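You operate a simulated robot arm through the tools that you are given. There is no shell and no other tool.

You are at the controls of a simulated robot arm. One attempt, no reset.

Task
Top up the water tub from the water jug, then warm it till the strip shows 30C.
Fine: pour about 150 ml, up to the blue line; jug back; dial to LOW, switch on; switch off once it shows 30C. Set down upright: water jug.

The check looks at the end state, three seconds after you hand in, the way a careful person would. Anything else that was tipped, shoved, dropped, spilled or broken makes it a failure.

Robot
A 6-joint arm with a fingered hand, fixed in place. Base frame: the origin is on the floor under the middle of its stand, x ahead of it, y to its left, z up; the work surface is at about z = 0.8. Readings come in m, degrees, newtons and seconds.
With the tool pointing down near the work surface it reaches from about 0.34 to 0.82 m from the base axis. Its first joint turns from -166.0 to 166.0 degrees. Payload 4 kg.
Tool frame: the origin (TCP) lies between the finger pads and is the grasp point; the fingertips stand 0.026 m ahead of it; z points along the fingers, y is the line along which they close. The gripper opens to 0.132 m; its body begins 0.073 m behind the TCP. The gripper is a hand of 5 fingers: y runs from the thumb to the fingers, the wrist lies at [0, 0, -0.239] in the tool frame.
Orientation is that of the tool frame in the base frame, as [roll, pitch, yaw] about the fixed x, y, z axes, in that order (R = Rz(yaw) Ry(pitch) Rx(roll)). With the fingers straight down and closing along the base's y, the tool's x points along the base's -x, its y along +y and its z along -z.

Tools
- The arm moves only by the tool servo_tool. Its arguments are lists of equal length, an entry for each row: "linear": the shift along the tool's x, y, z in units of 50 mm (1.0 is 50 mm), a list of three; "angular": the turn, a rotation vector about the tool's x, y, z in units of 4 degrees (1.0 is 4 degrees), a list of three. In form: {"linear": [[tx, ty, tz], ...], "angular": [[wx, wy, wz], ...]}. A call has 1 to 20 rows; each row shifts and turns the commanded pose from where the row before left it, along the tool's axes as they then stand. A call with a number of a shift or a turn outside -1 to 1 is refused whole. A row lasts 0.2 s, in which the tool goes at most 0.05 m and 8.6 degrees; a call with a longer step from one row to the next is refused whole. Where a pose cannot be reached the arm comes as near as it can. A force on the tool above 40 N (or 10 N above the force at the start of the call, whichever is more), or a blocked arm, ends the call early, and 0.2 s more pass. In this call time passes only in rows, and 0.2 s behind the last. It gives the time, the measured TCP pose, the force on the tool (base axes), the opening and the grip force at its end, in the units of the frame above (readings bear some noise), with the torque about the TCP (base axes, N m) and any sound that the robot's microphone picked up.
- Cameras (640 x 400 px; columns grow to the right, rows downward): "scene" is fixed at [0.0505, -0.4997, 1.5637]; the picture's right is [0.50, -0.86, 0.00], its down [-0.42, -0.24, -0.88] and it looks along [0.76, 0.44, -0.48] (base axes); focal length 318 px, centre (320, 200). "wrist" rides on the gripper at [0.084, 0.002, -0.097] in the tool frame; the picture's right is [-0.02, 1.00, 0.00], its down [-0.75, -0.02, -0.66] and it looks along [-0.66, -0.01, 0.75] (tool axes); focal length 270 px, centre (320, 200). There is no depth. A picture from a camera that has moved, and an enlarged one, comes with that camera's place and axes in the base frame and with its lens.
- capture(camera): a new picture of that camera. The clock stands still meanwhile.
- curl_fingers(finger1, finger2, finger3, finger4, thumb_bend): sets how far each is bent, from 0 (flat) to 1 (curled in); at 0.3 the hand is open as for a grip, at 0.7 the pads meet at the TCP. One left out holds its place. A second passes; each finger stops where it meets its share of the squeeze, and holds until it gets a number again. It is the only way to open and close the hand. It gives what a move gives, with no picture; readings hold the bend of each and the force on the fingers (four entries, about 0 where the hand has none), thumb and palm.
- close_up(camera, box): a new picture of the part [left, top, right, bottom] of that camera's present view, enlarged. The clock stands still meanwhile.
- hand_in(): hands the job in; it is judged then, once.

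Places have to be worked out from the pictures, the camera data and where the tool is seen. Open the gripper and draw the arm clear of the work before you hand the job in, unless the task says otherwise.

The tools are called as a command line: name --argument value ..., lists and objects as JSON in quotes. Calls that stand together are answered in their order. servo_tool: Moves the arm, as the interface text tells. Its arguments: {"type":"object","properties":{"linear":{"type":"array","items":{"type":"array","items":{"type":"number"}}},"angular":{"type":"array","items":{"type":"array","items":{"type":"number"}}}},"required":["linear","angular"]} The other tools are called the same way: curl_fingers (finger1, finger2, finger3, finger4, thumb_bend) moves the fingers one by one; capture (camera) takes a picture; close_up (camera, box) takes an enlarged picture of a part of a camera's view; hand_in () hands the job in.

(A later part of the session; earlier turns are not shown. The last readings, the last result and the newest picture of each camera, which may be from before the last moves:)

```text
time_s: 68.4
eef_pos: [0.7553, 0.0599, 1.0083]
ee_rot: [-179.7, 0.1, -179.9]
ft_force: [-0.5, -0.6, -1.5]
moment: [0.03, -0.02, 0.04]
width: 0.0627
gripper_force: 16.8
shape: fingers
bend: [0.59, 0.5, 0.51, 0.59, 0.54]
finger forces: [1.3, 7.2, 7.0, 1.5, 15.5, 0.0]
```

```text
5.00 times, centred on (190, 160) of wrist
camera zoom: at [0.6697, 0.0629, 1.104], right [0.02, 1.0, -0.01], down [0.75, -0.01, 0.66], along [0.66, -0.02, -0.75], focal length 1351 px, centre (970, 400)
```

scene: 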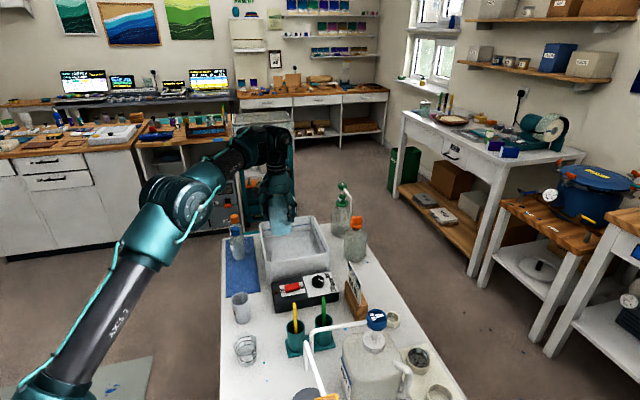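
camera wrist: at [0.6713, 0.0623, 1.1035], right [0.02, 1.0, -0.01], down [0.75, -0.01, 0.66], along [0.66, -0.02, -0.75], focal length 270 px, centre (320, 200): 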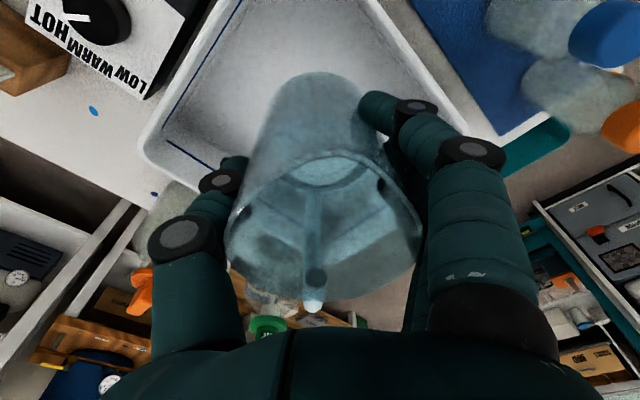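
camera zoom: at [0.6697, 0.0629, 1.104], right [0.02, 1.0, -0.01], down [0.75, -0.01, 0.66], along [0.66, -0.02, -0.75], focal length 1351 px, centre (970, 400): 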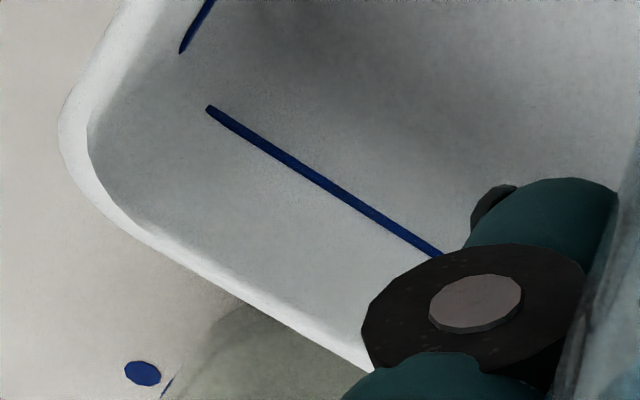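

The grey water surface now meets the wall right at the blue line, and onset angle plus level both fit about 150 ml poured. I carry the jug back, upright, reversing the way I came.

servo_tool --linear '[[0, 0, -0.27], [0, 0, -0.27], [0.3, 0.18, 0], [0.5, 0.3, 0], [0.5, 0.3, 0], [0.5, 0.3, 0], [0.45, 0.28, 0], [0.27, 0.17, 0], [0, 0, 0], [0, 0, 0], [0, 0, 0], [0, 0, 0], [0, 0, 0], [0, 0, 0], [0, 0, 0], [0, 0, 0], [0, 0, 0], [0, 0, 0], [0, 0, 0], [0, 0, 0]]' --angular '[[0, 0, 0], [0, 0, 0], [0, 0, 0], [0, 0, 0], [0, 0, 0], [0, 0, 0], [0, 0, 0], [0, 0, 0], [0, 0, -0.5], [0, 0, -1], [0, 0, -1], [0, 0, -1], [0, 0, -1], [0, 0, -1], [0, 0, -1], [0, 0, -1], [0, 0, -1], [0, 0, -1], [0, 0, -1], [0, 0, -1]]'

servo_tool --linear '[[0, 0, 0], [0, 0, 0], [0, 0, 0], [0, 0, 0], [0, 0, 0], [0, 0, 0], [0, 0, 0], [0, 0, 0], [0, 0, 0], [0, 0, 0], [0, 0, 0], [0, 0, 0], [0, 0, 0]]' --angular '[[0, 0, -1], [0, 0, -1], [0, 0, -1], [0, 0, -1], [0, 0, -1], [0, 0, -1], [0, 0, -1], [0, 0, -1], [0, 0, -1], [0, 0, -1], [0, 0, -1], [0, 0, -0.65], [0, 0, 0]]'

capture --camera "wrist"

close_up --camera "scene" --box '[200, 170, 340, 310]'

```text
time_s: 72.6
eef_pos: [0.6291, 0.1367, 1.0342]
ee_rot: [-179.6, -0.1, -133.9]
ft_force: [-0.2, -0.2, -0.9]
moment: [0.0, -0.01, 0.01]
width: 0.0625
gripper_force: 16.3
shape: fingers
bend: [0.59, 0.5, 0.51, 0.59, 0.54]
finger forces: [1.2, 7.3, 7.1, 1.4, 15.5, 0.1]
```

```text
time_s: 75.4
eef_pos: [0.6279, 0.1371, 1.0338]
ee_rot: [-179.9, -0.3, -87.3]
ft_force: [0.8, 0.4, -0.6]
moment: [0.03, -0.02, 0.01]
width: 0.0627
gripper_force: 15.9
shape: fingers
bend: [0.59, 0.5, 0.51, 0.59, 0.54]
finger forces: [1.2, 7.3, 6.9, 1.3, 15.6, 0.0]
```

```text
taken
camera wrist: at [0.6305, 0.0529, 1.1312], right [-1.0, -0.03, 0.0], down [-0.02, 0.76, 0.65], along [-0.02, 0.65, -0.76], focal length 270 px, centre (320, 200)
```

wrist: 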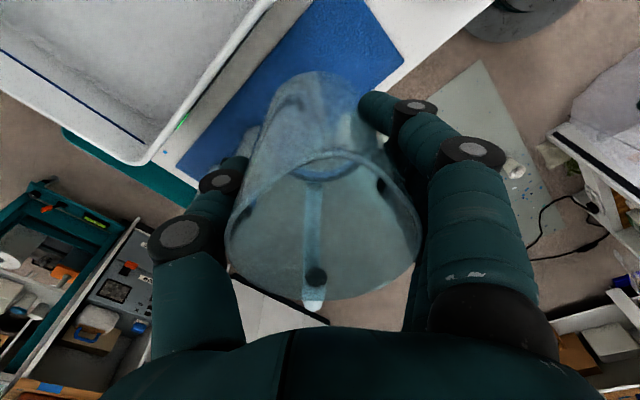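

```text
2.86 times, centred on (270, 240) of scene
camera zoom: at [0.0505, -0.4997, 1.5637], right [0.5, -0.86, 0.0], down [-0.42, -0.24, -0.88], along [0.76, 0.44, -0.48], focal length 909 px, centre (463, 86)
```

zoom: 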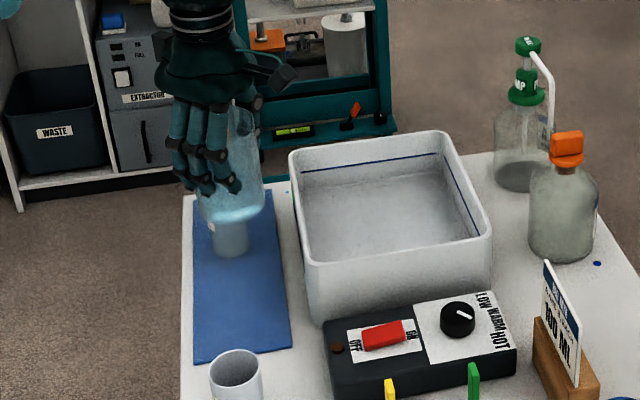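

Jug is above its mat at (0.628, 0.137), same yaw as when it was picked up. I descend to just above the mat.

servo_tool --linear '[[0, 0, 0.4], [0, 0, 0.5], [0, 0, 0.5], [0, 0, 0.5], [0, 0, 0.4], [0, 0, 0.3], [0, 0, 0.2], [0, 0, 0]]' --angular '[[0, 0, 0], [0, 0, 0], [0, 0, 0], [0, 0, 0], [0, 0, 0], [0, 0, 0], [0, 0, 0], [0, 0, 0]]'

close_up --camera "scene" --box '[215, 220, 285, 300]'

```text
time_s: 77.2
eef_pos: [0.6297, 0.1353, 0.8942]
ee_rot: [-179.9, -0.3, -87.3]
ft_force: [0.2, 0.8, -1.6]
moment: [-0.02, -0.01, -0.02]
width: 0.0626
gripper_force: 16.5
shape: fingers
bend: [0.59, 0.5, 0.51, 0.59, 0.54]
finger forces: [1.2, 7.3, 7.0, 1.4, 15.4, 0.1]
```

```text
5.00 times, centred on (250, 260) of scene
camera zoom: at [0.0505, -0.4997, 1.5637], right [0.5, -0.86, 0.0], down [-0.42, -0.24, -0.88], along [0.76, 0.44, -0.48], focal length 1591 px, centre (670, -100)
```

zoom: 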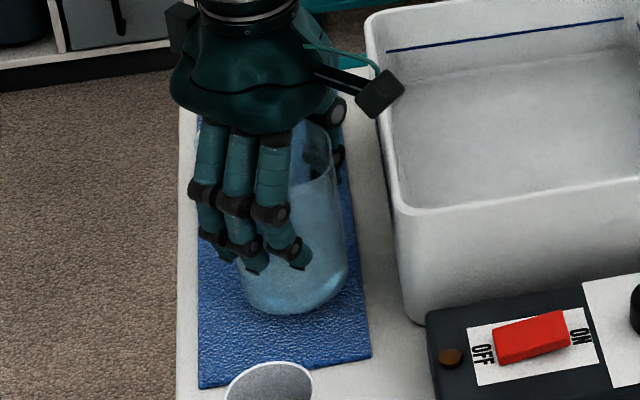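

About 1 cm of air remains under the jug. I lower in 2 mm steps watching the force.

servo_tool --linear '[[0, 0, 0.04], [0, 0, 0.04], [0, 0, 0.04], [0, 0, 0.04], [0, 0, 0.04], [0, 0, 0]]' --angular '[[0, 0, 0], [0, 0, 0], [0, 0, 0], [0, 0, 0], [0, 0, 0], [0, 0, 0]]'

servo_tool --linear '[[0, 0, 0.02], [0, 0, 0]]' --angular '[[0, 0, 0], [0, 0, 0]]'

```text
time_s: 78.6
eef_pos: [0.6301, 0.136, 0.8857]
ee_rot: [-179.8, -0.3, -87.2]
ft_force: [-0.1, 0.7, -1.0]
moment: [-0.01, 0.01, 0.0]
width: 0.0624
gripper_force: 16.1
shape: fingers
bend: [0.59, 0.5, 0.51, 0.59, 0.54]
finger forces: [1.2, 7.3, 7.0, 1.4, 15.5, 0.1]
```

```text
time_s: 79.2
eef_pos: [0.6294, 0.1365, 0.8839]
ee_rot: [-179.8, -0.3, -87.2]
ft_force: [0.5, -1.2, 3.0]
moment: [-0.02, 0.05, 0.0]
width: 0.0624
gripper_force: 16.7
shape: fingers
bend: [0.59, 0.5, 0.51, 0.59, 0.54]
finger forces: [1.4, 7.4, 7.1, 1.4, 16.1, 0.0]
```

The jug is resting on the mat (force turned to +3 N). I open the hand in two stages.

curl_fingers --finger1 0.47 --finger2 0.45 --finger3 0.45 --finger4 0.47 --thumb_bend 0.47

curl_fingers --finger1 0.36 --finger2 0.36 --finger3 0.36 --finger4 0.36 --thumb_bend 0.36

capture --camera "wrist"

close_up --camera "scene" --box '[215, 220, 285, 300]'

```text
time_s: 80.2
eef_pos: [0.63, 0.1351, 0.884]
ee_rot: [-179.9, -0.2, -87.3]
ft_force: [0.7, 0.1, 0.3]
moment: [0.04, 0.03, -0.01]
width: 0.0837
gripper_force: 0.0
shape: fingers
bend: [0.47, 0.45, 0.45, 0.47, 0.47]
finger forces: [0.0, 0.0, 0.0, 0.1, 0.1, 0.0]
```

```text
time_s: 81.2
eef_pos: [0.6295, 0.1357, 0.8834]
ee_rot: [180.0, -0.3, -87.3]
ft_force: [-0.1, -0.5, -0.3]
moment: [0.0, 0.0, 0.0]
width: 0.1192
gripper_force: 0.0
shape: fingers
bend: [0.36, 0.36, 0.36, 0.36, 0.36]
finger forces: [0.1, 0.0, 0.0, 0.0, 0.0, 0.0]
```

```text
taken
camera wrist: at [0.6314, 0.0517, 0.9798], right [-1.0, -0.03, 0.0], down [-0.02, 0.76, 0.65], along [-0.02, 0.65, -0.76], focal length 270 px, centre (320, 200)
```

wrist: 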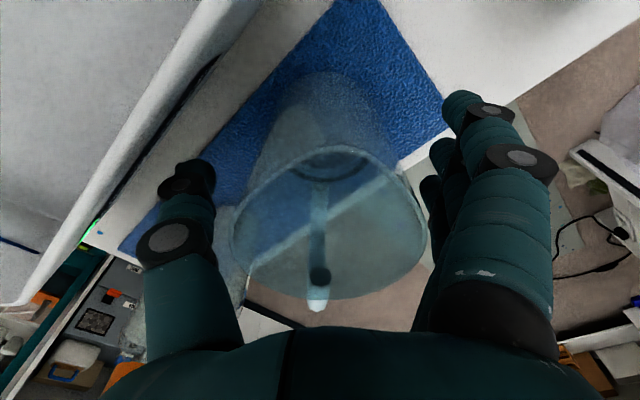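

```text
5.00 times, centred on (250, 260) of scene
camera zoom: at [0.0505, -0.4997, 1.5637], right [0.5, -0.86, 0.0], down [-0.42, -0.24, -0.88], along [0.76, 0.44, -0.48], focal length 1591 px, centre (670, -100)
```

zoom: 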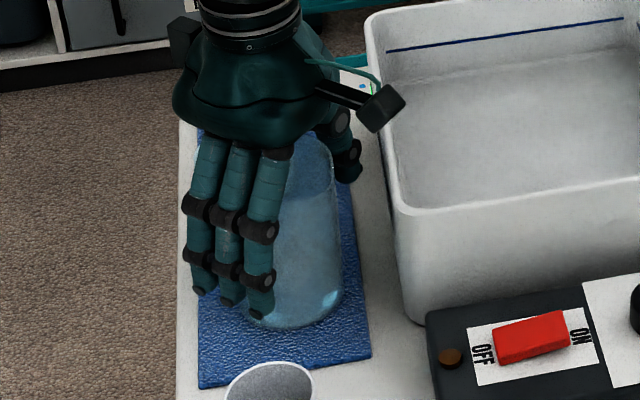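

The jug stands upright on the mat, released. I withdraw straight up.

servo_tool --linear '[[0, 0, -0.3], [0, 0, -0.5], [0, 0, -0.7], [0, 0, -0.8], [0, 0, -0.8], [0, 0, -0.5], [0, 0, -0.4]]' --angular '[[0, 0, 0], [0, 0, 0], [0, 0, 0], [0, 0, 0], [0, 0, 0], [0, 0, 0], [0, 0, 0]]'

capture --camera "wrist"

close_up --camera "scene" --box '[215, 200, 365, 310]'

```text
time_s: 82.8
eef_pos: [0.6289, 0.1373, 1.0829]
ee_rot: [-179.9, -0.3, -87.3]
ft_force: [0.6, 0.1, -0.3]
moment: [0.02, -0.02, 0.01]
width: 0.1192
gripper_force: 0.0
shape: fingers
bend: [0.36, 0.36, 0.36, 0.36, 0.36]
finger forces: [0.1, 0.1, 0.0, 0.1, 0.1, 0.1]
```

```text
taken
camera wrist: at [0.6307, 0.0532, 1.1794], right [-1.0, -0.03, 0.0], down [-0.02, 0.76, 0.65], along [-0.02, 0.65, -0.76], focal length 270 px, centre (320, 200)
```

wrist: 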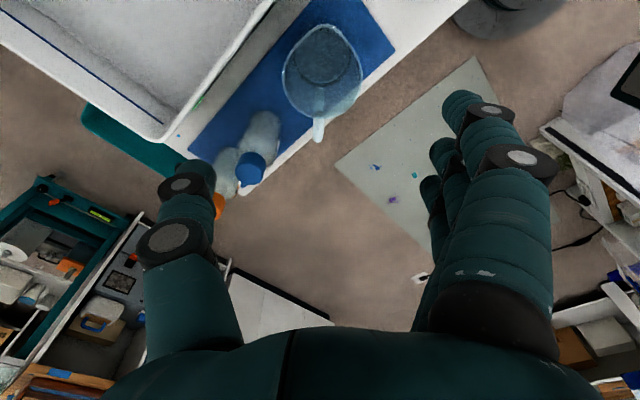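

```text
3.64 times, centred on (290, 255) of scene
camera zoom: at [0.0505, -0.4997, 1.5637], right [0.5, -0.86, 0.0], down [-0.42, -0.24, -0.88], along [0.76, 0.44, -0.48], focal length 1157 px, centre (429, 0)
```

zoom: 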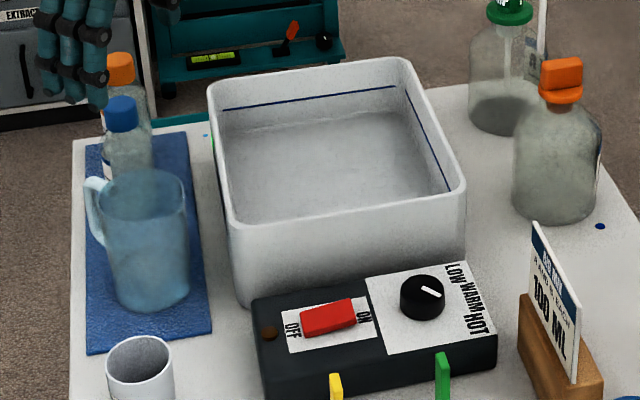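

The jug is back and upright with the switch untouched. Next is the dial: I turn the hand back to yaw 180° and move toward the heater for a close look.

servo_tool --linear '[[0, 0, 0], [0, 0, 0], [0, 0, 0], [0, 0, 0], [0, 0, 0], [0, 0, 0], [0, 0, 0], [0, 0, 0], [0, 0, 0], [0, 0, 0], [0, 0, 0], [0, 0, 0], [0, 0, 0], [0, 0, 0], [0, 0, 0], [0, 0, 0], [0, 0, 0], [0, 0, 0], [0, 0, 0], [0, 0, 0]]' --angular '[[0, 0, 1], [0, 0, 1], [0, 0, 1], [0, 0, 1], [0, 0, 1], [0, 0, 1], [0, 0, 1], [0, 0, 1], [0, 0, 1], [0, 0, 1], [0, 0, 1], [0, 0, 1], [0, 0, 1], [0, 0, 1], [0, 0, 1], [0, 0, 1], [0, 0, 1], [0, 0, 1], [0, 0, 1], [0, 0, 1]]'

servo_tool --linear '[[0, 0, 0], [0, 0, 0], [0, 0, 0], [0, 0, 0], [0.15, -0.7, 0.1], [0.15, -0.7, 0.1], [0.15, -0.7, 0.1], [0.15, -0.7, 0.1], [0.15, -0.7, 0.1], [0.15, -0.7, 0.1], [0.15, -0.7, 0.1]]' --angular '[[0, 0, 1], [0, 0, 1], [0, 0, 1], [0, 0, 0.17], [0, 0, 0], [0, 0, 0], [0, 0, 0], [0, 0, 0], [0, 0, 0], [0, 0, 0], [0, 0, 0]]'

capture --camera "wrist"

close_up --camera "wrist" --box '[240, 40, 420, 220]'

```text
time_s: 87.0
eef_pos: [0.6277, 0.1365, 1.0852]
ee_rot: [-179.6, 0.1, -167.4]
ft_force: [-0.7, -0.6, -0.4]
moment: [-0.03, -0.01, 0.01]
width: 0.1194
gripper_force: 0.2
shape: fingers
bend: [0.36, 0.36, 0.36, 0.36, 0.36]
finger forces: [0.0, 0.1, 0.0, 0.1, 0.1, 0.0]
```

```text
time_s: 89.4
eef_pos: [0.5778, -0.1088, 1.0501]
ee_rot: [-179.6, 0.3, -180.0]
ft_force: [-0.5, 1.6, 0.2]
moment: [0.01, -0.02, -0.04]
width: 0.1192
gripper_force: 0.0
shape: fingers
bend: [0.36, 0.36, 0.36, 0.36, 0.36]
finger forces: [0.0, 0.0, 0.0, 0.0, 0.0, 0.0]
```

```text
taken
camera wrist: at [0.4919, -0.1069, 1.1466], right [0.02, 1.0, -0.01], down [0.75, -0.01, 0.66], along [0.66, -0.02, -0.75], focal length 270 px, centre (320, 200)
```

wrist: 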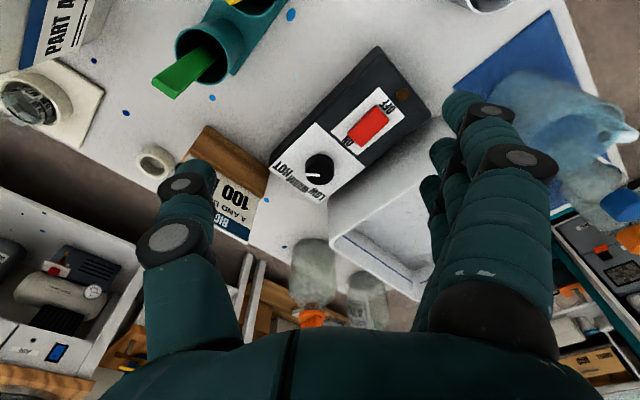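

```text
2.22 times, centred on (330, 130) of wrist
camera zoom: at [0.4919, -0.1069, 1.1466], right [0.02, 1.0, -0.01], down [0.75, -0.01, 0.66], along [0.66, -0.02, -0.75], focal length 601 px, centre (298, 356)
```

zoom: 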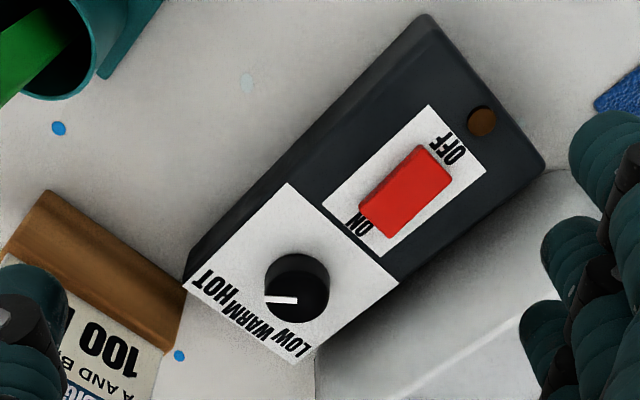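

The pointer actually points at HOT (about -90°), and LOW lies at about -5° to 0°. I zoom further to measure the pointer, labels and knob accurately.

close_up --camera "wrist" --box '[285, 130, 355, 210]'

close_up --camera "scene" --box '[295, 265, 345, 305]'

close_up --camera "wrist" --box '[330, 80, 420, 160]'

```text
5.00 times, centred on (320, 170) of wrist
camera zoom: at [0.4919, -0.1069, 1.1466], right [0.02, 1.0, -0.01], down [0.75, -0.01, 0.66], along [0.66, -0.02, -0.75], focal length 1351 px, centre (320, 350)
```

zoom: 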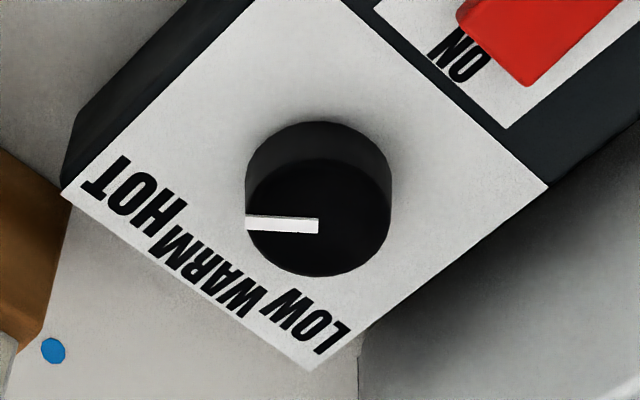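

```text
10.00 times, centred on (320, 285) of scene
camera zoom: at [0.0505, -0.4997, 1.5637], right [0.5, -0.86, 0.0], down [-0.42, -0.24, -0.88], along [0.76, 0.44, -0.48], focal length 3182 px, centre (320, -650)
```

zoom: 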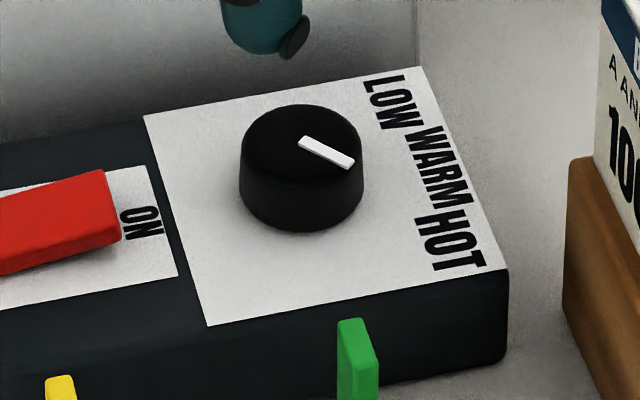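

```text
5.00 times, centred on (375, 120) of wrist
camera zoom: at [0.4919, -0.1069, 1.1466], right [0.02, 1.0, -0.01], down [0.75, -0.01, 0.66], along [0.66, -0.02, -0.75], focal length 1351 px, centre (45, 600)
```

zoom: 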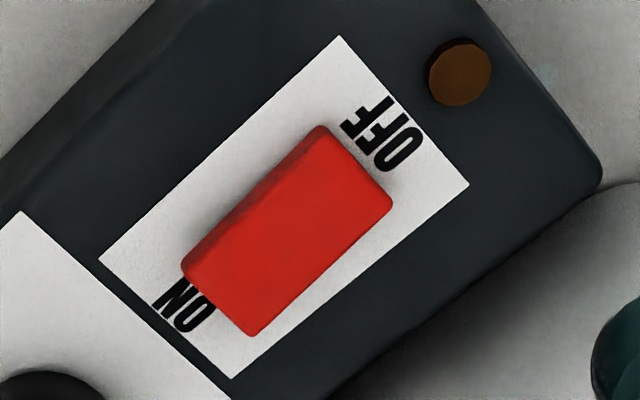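

Pointer measures -95° (HOT) and, by symmetry about the box axis (-45.6°), LOW is near +4°, so the knob needs about +98°. I tuck fingers 1 and 4, preshape thumb with fingers 2–3, and yaw to the starting angle above the knob.

curl_fingers --finger1 1.0 --finger2 0.5 --finger3 0.5 --finger4 1.0 --thumb_bend 0.5

servo_tool --linear '[[0, 0, 0], [0, 0, 0], [0, 0, 0], [0, 0, 0], [0, 0, 0], [0, 0, 0], [0, 0, 0], [0, 0, 0], [0, 0, 0], [0, 0, 0], [0, 0, 0], [0, 0, 0], [0, 0, 0], [0, 0, 0], [0, 0, 0], [0, 0, 0], [0, 0, 0], [0, 0, 0], [0, 0, 0]]' --angular '[[0, 0, 1], [0, 0, 1], [0, 0, 1], [0, 0, 1], [0, 0, 1], [0, 0, 1], [0, 0, 1], [0, 0, 1], [0, 0, 1], [0, 0, 1], [0, 0, 1], [0, 0, 1], [0, 0, 1], [0, 0, 1], [0, 0, 1], [0, 0, 1], [0, 0, 1], [0, 0, 1], [0, 0, 0.75]]'

capture --camera "wrist"

```text
time_s: 90.4
eef_pos: [0.5789, -0.1089, 1.0516]
ee_rot: [-179.8, 0.1, 180.0]
ft_force: [0.3, -1.2, -0.4]
moment: [0.04, -0.02, 0.03]
width: 0.0527
gripper_force: 0.2
shape: fingers
bend: [1.0, 0.5, 0.5, 1.0, 0.5]
finger forces: [0.0, 0.1, 0.0, 0.1, 0.0, 0.0]
```

```text
time_s: 94.4
eef_pos: [0.5768, -0.1073, 1.0503]
ee_rot: [179.8, 0.3, 105.0]
ft_force: [-0.8, 0.1, -0.8]
moment: [0.03, -0.01, -0.01]
width: 0.0528
gripper_force: 0.0
shape: fingers
bend: [1.0, 0.5, 0.5, 1.0, 0.5]
finger forces: [0.1, 0.0, 0.1, 0.1, 0.0, 0.1]
```

```text
taken
camera wrist: at [0.5552, -0.0253, 1.1452], right [0.97, 0.24, 0.0], down [0.18, -0.73, 0.66], along [0.16, -0.64, -0.75], focal length 270 px, centre (320, 200)
```

wrist: 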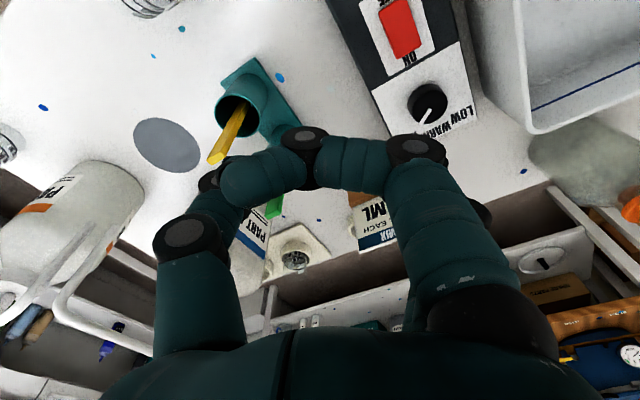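

The yaw range is fine. I move over the knob at (0.703, -0.113) with TCP height about 0.93.

servo_tool --linear '[[-0.181, 0.6, 0.3], [-0.181, 0.6, 0.4], [-0.181, 0.6, 0.6], [-0.181, 0.6, 0.6], [0, 0, 0.4]]' --angular '[[0, 0, 0], [0, 0, 0], [0, 0, 0], [0, 0, 0], [0, 0, 0]]'

capture --camera "wrist"

close_up --camera "scene" --box '[265, 220, 375, 320]'

```text
time_s: 95.6
eef_pos: [0.7045, -0.1138, 0.935]
ee_rot: [179.8, 0.3, 104.9]
ft_force: [-0.1, -0.6, 0.3]
moment: [-0.01, 0.03, -0.01]
width: 0.0528
gripper_force: 0.0
shape: fingers
bend: [1.0, 0.5, 0.5, 1.0, 0.5]
finger forces: [0.0, 0.1, 0.1, 0.1, 0.1, 0.0]
```

```text
taken
camera wrist: at [0.6836, -0.0309, 1.0303], right [0.97, 0.24, 0.0], down [0.18, -0.73, 0.66], along [0.16, -0.64, -0.75], focal length 270 px, centre (320, 200)
```

wrist: 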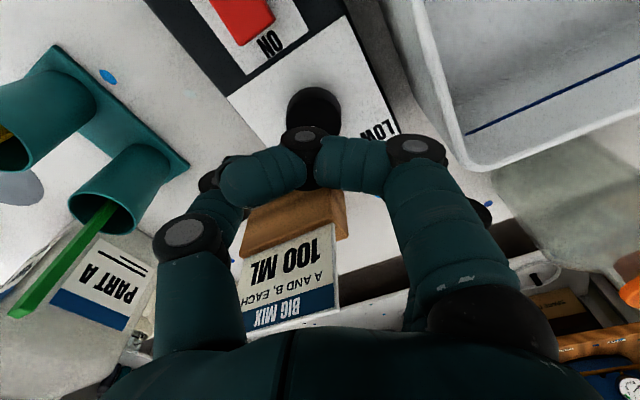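

```text
4.00 times, centred on (320, 270) of scene
camera zoom: at [0.0505, -0.4997, 1.5637], right [0.5, -0.86, 0.0], down [-0.42, -0.24, -0.88], along [0.76, 0.44, -0.48], focal length 1273 px, centre (320, -80)
```

zoom: 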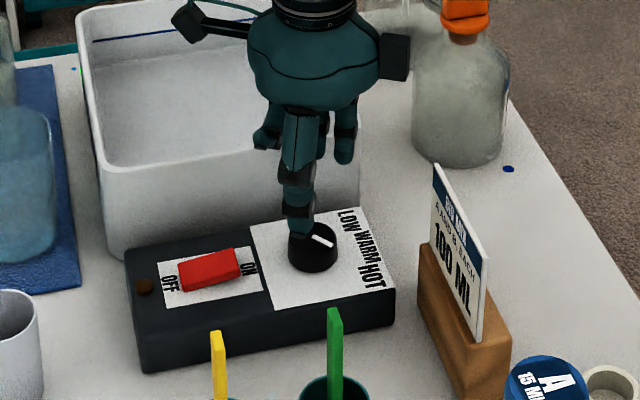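

Alignment over the knob looks right. I descend to about 0.878 and check the tips against the knob.

servo_tool --linear '[[0, 0, 0.4], [0, 0, 0.4], [0, 0, 0.34], [0, 0, 0]]' --angular '[[0, 0, 0], [0, 0, 0], [0, 0, 0], [0, 0, 0]]'

close_up --camera "scene" --box '[295, 255, 345, 295]'

close_up --camera "wrist" --box '[200, 40, 440, 240]'

```text
time_s: 96.6
eef_pos: [0.7033, -0.1127, 0.8775]
ee_rot: [180.0, 0.4, 105.0]
ft_force: [-0.1, 0.0, 0.4]
moment: [0.0, 0.02, 0.02]
width: 0.0529
gripper_force: 0.2
shape: fingers
bend: [1.0, 0.5, 0.5, 1.0, 0.5]
finger forces: [0.0, 0.1, 0.0, 0.1, 0.0, 0.1]
```

```text
10.00 times, centred on (320, 275) of scene
camera zoom: at [0.0505, -0.4997, 1.5637], right [0.5, -0.86, 0.0], down [-0.42, -0.24, -0.88], along [0.76, 0.44, -0.48], focal length 3182 px, centre (320, -550)
```

zoom: 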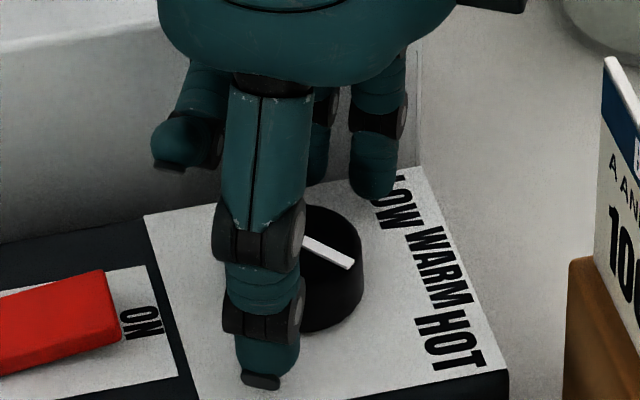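

```text
2.00 times, centred on (320, 140) of wrist
camera zoom: at [0.6824, -0.0297, 0.9734], right [0.97, 0.24, 0.0], down [0.18, -0.73, 0.66], along [0.16, -0.64, -0.75], focal length 541 px, centre (320, 320)
```

zoom: 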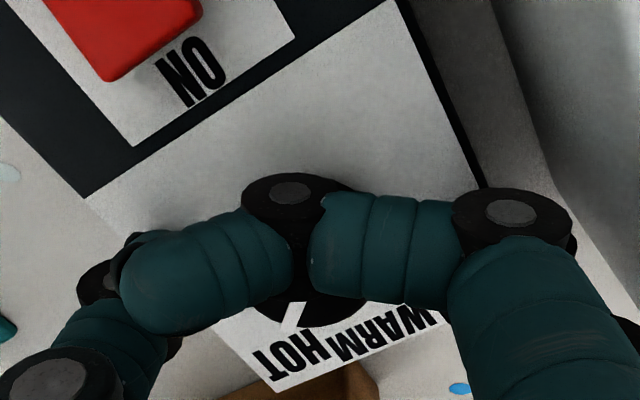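

The thumb tip reaches roughly 20 mm lower than the fingertips, so a level pinch would miss the knob on the finger side. I raise a little and try a more bent thumb with straighter fingers to even the tips.

servo_tool --linear '[[0, 0, -0.4], [0, 0, -0.4], [0, 0, 0]]' --angular '[[0, 0, 0], [0, 0, 0], [0, 0, 0]]'

curl_fingers --finger1 1.0 --finger2 0.5 --finger3 0.5 --finger4 1.0 --thumb_bend 0.6

close_up --camera "scene" --box '[290, 215, 350, 275]'

close_up --camera "wrist" --box '[140, 80, 480, 300]'

```text
time_s: 97.4
eef_pos: [0.7036, -0.1119, 0.9187]
ee_rot: [179.9, 0.3, 105.0]
ft_force: [0.5, -0.1, -0.5]
moment: [0.01, -0.02, 0.0]
width: 0.0527
gripper_force: 0.0
shape: fingers
bend: [1.0, 0.5, 0.5, 1.0, 0.5]
finger forces: [0.0, 0.0, 0.0, 0.0, 0.0, 0.0]
```

```text
time_s: 98.4
eef_pos: [0.7033, -0.1125, 0.9194]
ee_rot: [180.0, 0.3, 105.0]
ft_force: [-0.6, 0.5, 0.0]
moment: [0.02, 0.02, 0.02]
width: 0.0474
gripper_force: 0.0
shape: fingers
bend: [1.0, 0.5, 0.5, 1.0, 0.6]
finger forces: [0.0, 0.0, 0.0, 0.0, 0.0, 0.1]
```

```text
6.67 times, centred on (320, 245) of scene
camera zoom: at [0.0505, -0.4997, 1.5637], right [0.5, -0.86, 0.0], down [-0.42, -0.24, -0.88], along [0.76, 0.44, -0.48], focal length 2121 px, centre (320, -100)
```

zoom: 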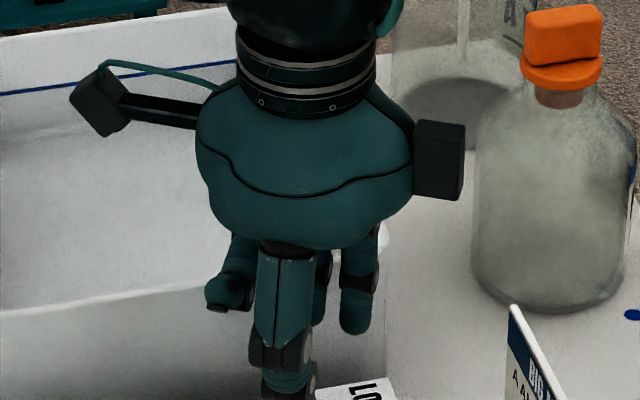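

```text
1.82 times, centred on (310, 190) of wrist
camera zoom: at [0.6825, -0.0295, 1.0141], right [0.97, 0.24, 0.0], down [0.18, -0.73, 0.66], along [0.16, -0.64, -0.75], focal length 491 px, centre (338, 218)
```

zoom: 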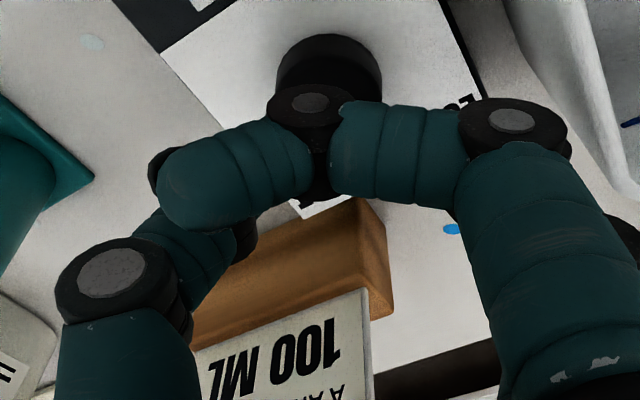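

close_up --camera "scene" --box '[295, 240, 345, 290]'

```text
8.00 times, centred on (320, 265) of scene
camera zoom: at [0.0505, -0.4997, 1.5637], right [0.5, -0.86, 0.0], down [-0.42, -0.24, -0.88], along [0.76, 0.44, -0.48], focal length 2546 px, centre (320, -320)
```

zoom: 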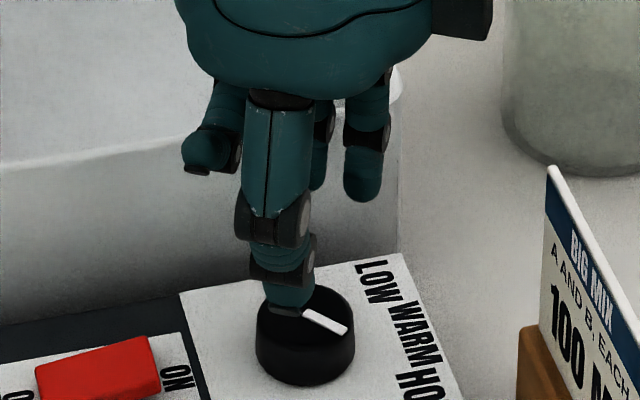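

Checking against the known camera geometry, thumb and finger tips are in fact nearly level (about 40 mm below the TCP). I reset the thumb, go back down to TCP 0.884 and close in small, balanced steps.

curl_fingers --finger1 1.0 --finger2 0.52 --finger3 0.52 --finger4 1.0 --thumb_bend 0.5

servo_tool --linear '[[0, 0, 0.3], [0, 0, 0.3], [0, 0, 0.1], [0, 0, 0]]' --angular '[[0, 0, 0], [0, 0, 0], [0, 0, 0], [0, 0, 0]]'

curl_fingers --finger2 0.56 --finger3 0.56 --thumb_bend 0.53

close_up --camera "scene" --box '[295, 255, 345, 295]'

```text
time_s: 99.4
eef_pos: [0.7032, -0.1111, 0.9192]
ee_rot: [179.9, 0.3, 105.0]
ft_force: [0.7, -1.0, 0.1]
moment: [0.0, 0.0, -0.01]
width: 0.0526
gripper_force: 0.1
shape: fingers
bend: [1.0, 0.52, 0.52, 1.0, 0.5]
finger forces: [0.0, 0.0, 0.0, 0.0, 0.1, 0.0]
```

```text
time_s: 100.4
eef_pos: [0.7017, -0.1125, 0.8848]
ee_rot: [180.0, 0.3, 105.0]
ft_force: [0.2, -0.2, -0.2]
moment: [0.0, 0.0, 0.02]
width: 0.0525
gripper_force: 0.0
shape: fingers
bend: [1.0, 0.52, 0.52, 1.0, 0.5]
finger forces: [0.0, 0.1, 0.0, 0.0, 0.1, 0.1]
```

```text
time_s: 101.4
eef_pos: [0.7012, -0.1115, 0.885]
ee_rot: [179.8, 0.3, 105.0]
ft_force: [0.7, -0.1, -0.1]
moment: [-0.01, 0.0, 0.03]
width: 0.0512
gripper_force: 0.0
shape: fingers
bend: [1.0, 0.56, 0.56, 1.0, 0.53]
finger forces: [0.1, 0.1, 0.0, 0.0, 0.0, 0.0]
```

```text
10.00 times, centred on (320, 275) of scene
camera zoom: at [0.0505, -0.4997, 1.5637], right [0.5, -0.86, 0.0], down [-0.42, -0.24, -0.88], along [0.76, 0.44, -0.48], focal length 3182 px, centre (320, -550)
```

zoom: 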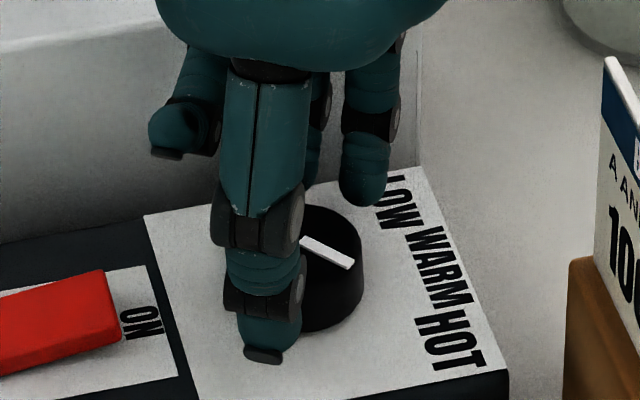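

No contact yet. I continue closing in small balanced steps, watching the digit forces.

curl_fingers --finger2 0.59 --finger3 0.59 --thumb_bend 0.55

curl_fingers --finger2 0.61 --finger3 0.61 --thumb_bend 0.57

close_up --camera "scene" --box '[295, 255, 345, 295]'

```text
time_s: 102.4
eef_pos: [0.7015, -0.1122, 0.885]
ee_rot: [179.8, 0.4, 105.1]
ft_force: [-0.2, 0.5, -0.4]
moment: [0.01, 0.01, -0.01]
width: 0.0502
gripper_force: 0.0
shape: fingers
bend: [1.0, 0.59, 0.59, 1.0, 0.55]
finger forces: [0.1, 0.0, 0.0, 0.0, 0.0, 0.0]
```

```text
time_s: 103.4
eef_pos: [0.7032, -0.1125, 0.8843]
ee_rot: [179.9, 0.4, 105.0]
ft_force: [-0.5, -1.2, 0.4]
moment: [0.0, -0.01, 0.01]
width: 0.0495
gripper_force: 0.0
shape: fingers
bend: [1.0, 0.61, 0.61, 1.0, 0.56]
finger forces: [0.1, 0.0, 0.1, 0.0, 0.1, 0.0]
```

```text
10.00 times, centred on (320, 275) of scene
camera zoom: at [0.0505, -0.4997, 1.5637], right [0.5, -0.86, 0.0], down [-0.42, -0.24, -0.88], along [0.76, 0.44, -0.48], focal length 3182 px, centre (320, -550)
```

zoom: 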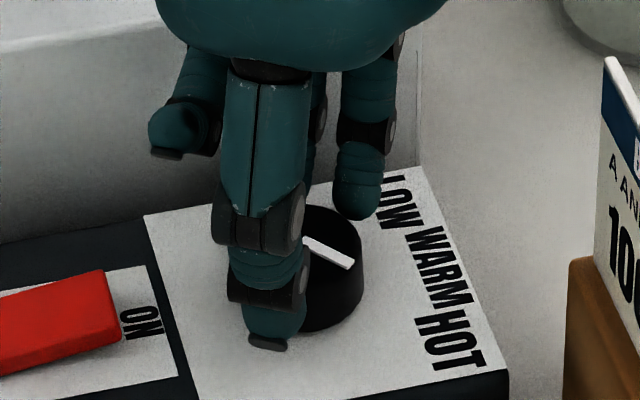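

curl_fingers --finger2 0.63 --finger3 0.63 --thumb_bend 0.58

curl_fingers --finger2 0.65 --finger3 0.65

close_up --camera "scene" --box '[295, 255, 345, 295]'

```text
time_s: 104.4
eef_pos: [0.7014, -0.1122, 0.8841]
ee_rot: [179.8, 0.3, 105.0]
ft_force: [0.3, 0.5, -0.8]
moment: [0.0, -0.03, 0.04]
width: 0.0492
gripper_force: 0.2
shape: fingers
bend: [1.0, 0.62, 0.62, 1.0, 0.57]
finger forces: [0.0, 0.4, 0.5, 0.1, 0.0, 0.1]
```

```text
time_s: 105.4
eef_pos: [0.7019, -0.112, 0.885]
ee_rot: [179.9, 0.3, 105.1]
ft_force: [3.4, 0.4, -1.2]
moment: [0.06, -0.04, 0.02]
width: 0.049
gripper_force: 1.0
shape: fingers
bend: [1.0, 0.63, 0.63, 1.0, 0.57]
finger forces: [0.1, 1.4, 1.4, 0.0, 0.1, 0.0]
```

```text
10.00 times, centred on (320, 275) of scene
camera zoom: at [0.0505, -0.4997, 1.5637], right [0.5, -0.86, 0.0], down [-0.42, -0.24, -0.88], along [0.76, 0.44, -0.48], focal length 3182 px, centre (320, -550)
```

zoom: 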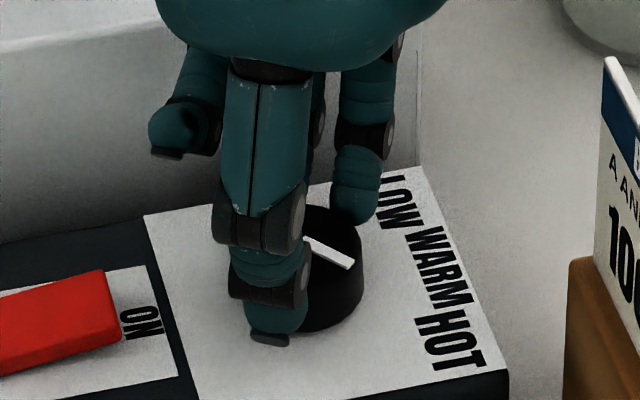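

Fingers 2 and 3 touch the knob lightly (1.4 N each). I bring the thumb in to meet them.

curl_fingers --thumb_bend 0.6

curl_fingers --thumb_bend 0.62

close_up --camera "scene" --box '[295, 255, 345, 295]'

```text
time_s: 106.4
eef_pos: [0.702, -0.1132, 0.8842]
ee_rot: [-180.0, 0.3, 105.0]
ft_force: [1.6, -0.2, 0.1]
moment: [-0.03, -0.04, -0.01]
width: 0.0483
gripper_force: 2.2
shape: fingers
bend: [1.0, 0.63, 0.63, 1.0, 0.59]
finger forces: [0.0, 1.5, 1.5, 0.0, 1.7, 0.0]
```

```text
time_s: 107.4
eef_pos: [0.7022, -0.1127, 0.8847]
ee_rot: [179.9, 0.3, 105.0]
ft_force: [-0.4, -0.4, -1.2]
moment: [0.0, 0.0, 0.0]
width: 0.0482
gripper_force: 2.6
shape: fingers
bend: [1.0, 0.63, 0.63, 1.0, 0.6]
finger forces: [0.0, 1.5, 1.5, 0.0, 3.6, 0.0]
```

```text
10.00 times, centred on (320, 275) of scene
camera zoom: at [0.0505, -0.4997, 1.5637], right [0.5, -0.86, 0.0], down [-0.42, -0.24, -0.88], along [0.76, 0.44, -0.48], focal length 3182 px, centre (320, -550)
```

zoom: 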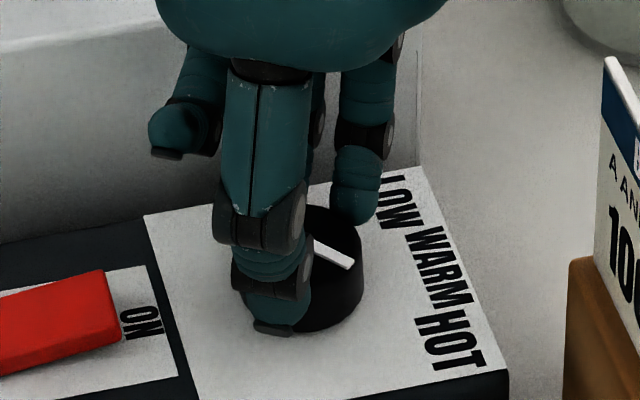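

All three digits pinch the knob evenly with almost no net force. I firm up the squeeze on both sides together.

curl_fingers --finger2 0.68 --finger3 0.68 --thumb_bend 0.66

```text
time_s: 108.4
eef_pos: [0.7016, -0.1122, 0.8848]
ee_rot: [179.9, 0.4, 105.0]
ft_force: [-2.4, -0.4, -1.3]
moment: [-0.01, 0.02, -0.03]
width: 0.0474
gripper_force: 6.9
shape: fingers
bend: [1.0, 0.63, 0.63, 1.0, 0.62]
finger forces: [0.0, 3.1, 3.1, 0.0, 8.1, 0.1]
```

Grip is about 6–8 N. I turn the first 24° and check that the knob follows.

servo_tool --linear '[[0, 0, 0], [0, 0, 0], [0, 0, 0], [0, 0, 0], [0, 0, 0], [0, 0, 0], [0, 0, 0]]' --angular '[[0, 0, -0.5], [0, 0, -1], [0, 0, -1], [0, 0, -1], [0, 0, -1], [0, 0, -1], [0, 0, -0.5]]'

close_up --camera "scene" --box '[290, 255, 350, 300]'

```text
time_s: 110.0
eef_pos: [0.7012, -0.1125, 0.884]
ee_rot: [-180.0, 0.3, 129.1]
ft_force: [-5.1, 6.8, 5.3]
moment: [0.12, 0.11, -0.03]
width: 0.0475
gripper_force: 9.3
shape: fingers
bend: [1.0, 0.64, 0.64, 1.0, 0.63]
finger forces: [0.1, 6.0, 3.5, 0.0, 8.7, 0.1]
```

```text
8.89 times, centred on (320, 278) of scene
camera zoom: at [0.0505, -0.4997, 1.5637], right [0.5, -0.86, 0.0], down [-0.42, -0.24, -0.88], along [0.76, 0.44, -0.48], focal length 2828 px, centre (320, -489)
```

zoom: 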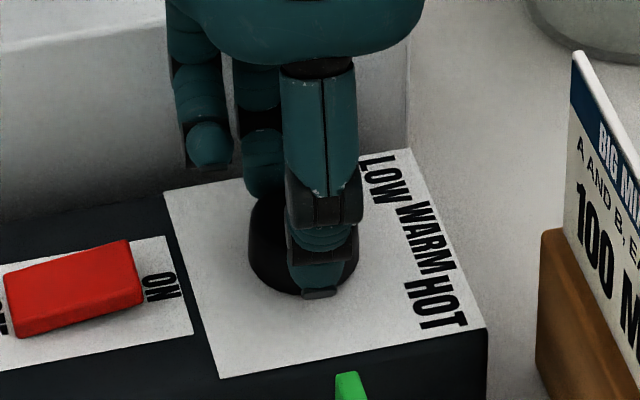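

The box hasn't moved and the knob is turning with the hand, but there is some sideways load because the TCP is about 3 mm off the knob axis. I shift toward the load to relieve it and read again.

servo_tool --linear '[[0.03, 0, -0.01], [0.03, 0, -0.01], [0, 0, 0]]' --angular '[[0, 0, 0], [0, 0, 0], [0, 0, 0]]'

```text
time_s: 110.8
eef_pos: [0.6999, -0.111, 0.885]
ee_rot: [-179.8, 0.5, 128.9]
ft_force: [5.0, -3.7, -1.1]
moment: [-0.1, -0.12, 0.02]
width: 0.0472
gripper_force: 7.3
shape: fingers
bend: [1.0, 0.64, 0.63, 1.0, 0.63]
finger forces: [0.0, 2.9, 5.2, 0.0, 5.9, 0.0]
```

Slight overshoot (about 5 N/mm stiffness), so I back off 1.3 mm and turn a further 32°.

servo_tool --linear '[[-0.027, 0, 0], [0, 0, 0], [0, 0, 0], [0, 0, 0], [0, 0, 0], [0, 0, 0], [0, 0, 0], [0, 0, 0], [0, 0, 0], [0, 0, 0]]' --angular '[[0, 0, 0], [0, 0, -0.5], [0, 0, -1], [0, 0, -1], [0, 0, -1], [0, 0, -1], [0, 0, -1], [0, 0, -1], [0, 0, -1], [0, 0, -0.5]]'

close_up --camera "scene" --box '[290, 255, 350, 300]'

capture --camera "wrist"

```text
time_s: 113.0
eef_pos: [0.7008, -0.1118, 0.8848]
ee_rot: [-179.6, 0.3, 160.9]
ft_force: [-3.5, 0.8, 3.9]
moment: [0.06, 0.09, -0.06]
width: 0.0471
gripper_force: 8.5
shape: fingers
bend: [1.0, 0.64, 0.63, 1.0, 0.63]
finger forces: [0.0, 5.1, 4.0, 0.0, 7.9, 0.0]
```

```text
8.89 times, centred on (320, 278) of scene
camera zoom: at [0.0505, -0.4997, 1.5637], right [0.5, -0.86, 0.0], down [-0.42, -0.24, -0.88], along [0.76, 0.44, -0.48], focal length 2828 px, centre (320, -489)
```

zoom: 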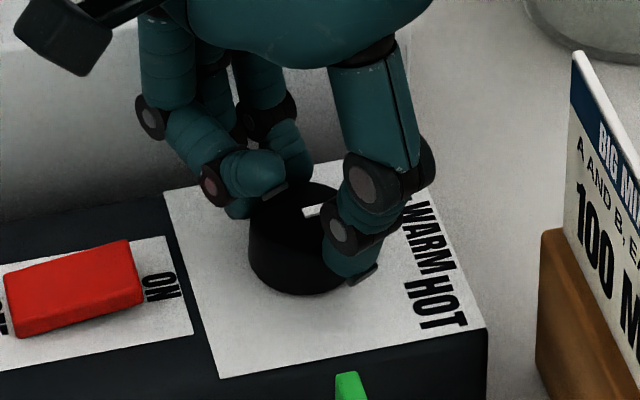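

```text
taken
camera wrist: at [0.6206, -0.082, 0.9797], right [0.35, 0.94, 0.0], down [0.71, -0.26, 0.66], along [0.62, -0.23, -0.75], focal length 270 px, centre (320, 200)
```

wrist: 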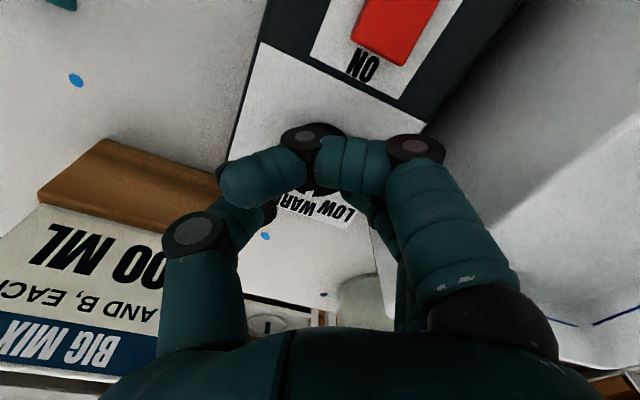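

The pointer has moved with the hand (about 56° so far). I turn the remaining 42°.

servo_tool --linear '[[0, 0, -0.01], [0, 0, 0], [0, 0, 0], [0, 0, 0], [0, 0, 0], [0, 0, 0], [0, 0, 0], [0, 0, 0], [0, 0, 0], [0, 0, 0], [0, 0, 0], [0, 0, 0]]' --angular '[[0, 0, -0.5], [0, 0, -1], [0, 0, -1], [0, 0, -1], [0, 0, -1], [0, 0, -1], [0, 0, -1], [0, 0, -1], [0, 0, -1], [0, 0, -1], [0, 0, -0.7], [0, 0, -0.3]]'

close_up --camera "scene" --box '[290, 255, 350, 300]'

capture --camera "wrist"

```text
time_s: 115.6
eef_pos: [0.7002, -0.1123, 0.8851]
ee_rot: [-179.8, -0.1, -157.0]
ft_force: [-8.4, -0.9, 6.6]
moment: [-0.03, 0.18, -0.02]
width: 0.0473
gripper_force: 9.7
shape: fingers
bend: [1.0, 0.63, 0.63, 1.0, 0.63]
finger forces: [0.0, 7.2, 4.2, 0.1, 7.0, 0.0]
```

```text
8.89 times, centred on (320, 278) of scene
camera zoom: at [0.0505, -0.4997, 1.5637], right [0.5, -0.86, 0.0], down [-0.42, -0.24, -0.88], along [0.76, 0.44, -0.48], focal length 2828 px, centre (320, -489)
```

zoom: 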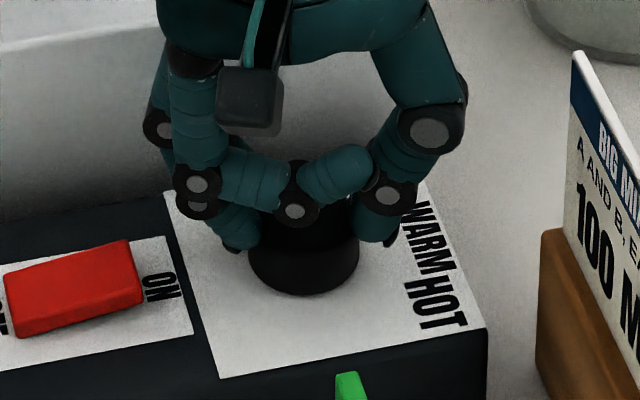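

```text
taken
camera wrist: at [0.6215, -0.1427, 0.9803], right [-0.37, 0.93, -0.01], down [0.7, 0.28, 0.66], along [0.61, 0.24, -0.75], focal length 270 px, centre (320, 200)
```

wrist: 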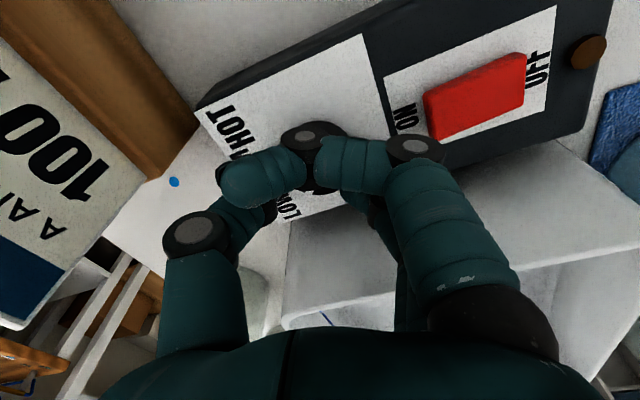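

The hand has turned the full 98°. I release the knob with both sides opening together and lift off to look at the pointer.

curl_fingers --finger2 0.54 --finger3 0.54 --thumb_bend 0.52

servo_tool --linear '[[0, 0, -0.3], [0, 0, -0.5], [0, 0, -0.8], [0, 0, -0.8], [0, 0, 0]]' --angular '[[0, 0, 0], [0, 0, 0], [0, 0, 0], [0, 0, 0], [0, 0, 0]]'

close_up --camera "scene" --box '[280, 255, 350, 305]'

capture --camera "wrist"

```text
time_s: 116.6
eef_pos: [0.7013, -0.1106, 0.8852]
ee_rot: [-179.7, 0.1, -157.1]
ft_force: [0.1, -0.1, 0.8]
moment: [0.01, 0.03, 0.02]
width: 0.0513
gripper_force: 0.1
shape: fingers
bend: [1.0, 0.54, 0.54, 1.0, 0.52]
finger forces: [0.1, 0.0, 0.1, 0.1, 0.0, 0.0]
```

```text
time_s: 117.8
eef_pos: [0.7008, -0.1115, 1.0051]
ee_rot: [-179.7, -0.1, -157.0]
ft_force: [-0.2, 0.0, -0.1]
moment: [0.02, 0.0, 0.03]
width: 0.0516
gripper_force: 0.1
shape: fingers
bend: [1.0, 0.54, 0.54, 1.0, 0.52]
finger forces: [0.0, 0.1, 0.0, 0.1, 0.0, 0.0]
```

```text
8.00 times, centred on (315, 280) of scene
camera zoom: at [0.0505, -0.4997, 1.5637], right [0.5, -0.86, 0.0], down [-0.42, -0.24, -0.88], along [0.76, 0.44, -0.48], focal length 2546 px, centre (360, -440)
```

zoom: 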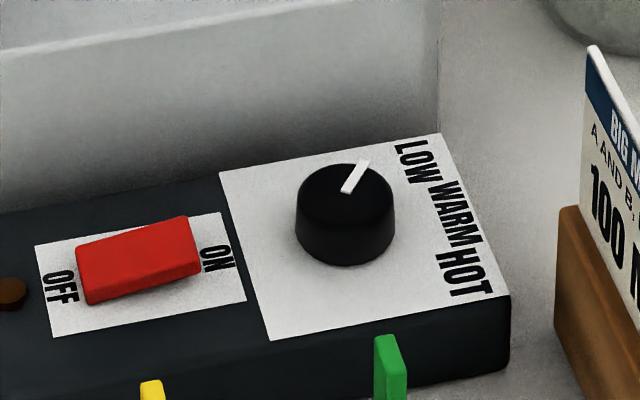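

```text
taken
camera wrist: at [0.6217, -0.142, 1.1009], right [-0.37, 0.93, -0.01], down [0.7, 0.28, 0.66], along [0.61, 0.24, -0.75], focal length 270 px, centre (320, 200)
```

wrist: 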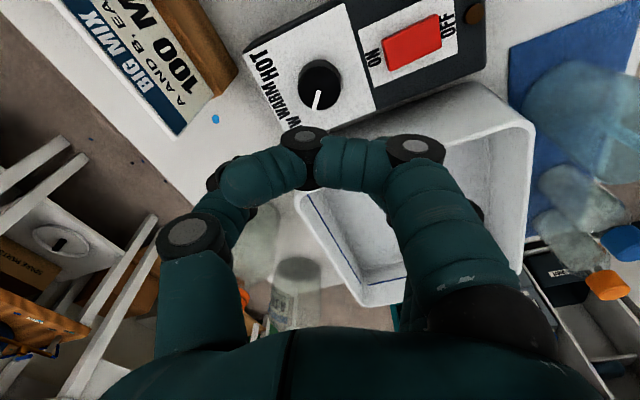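

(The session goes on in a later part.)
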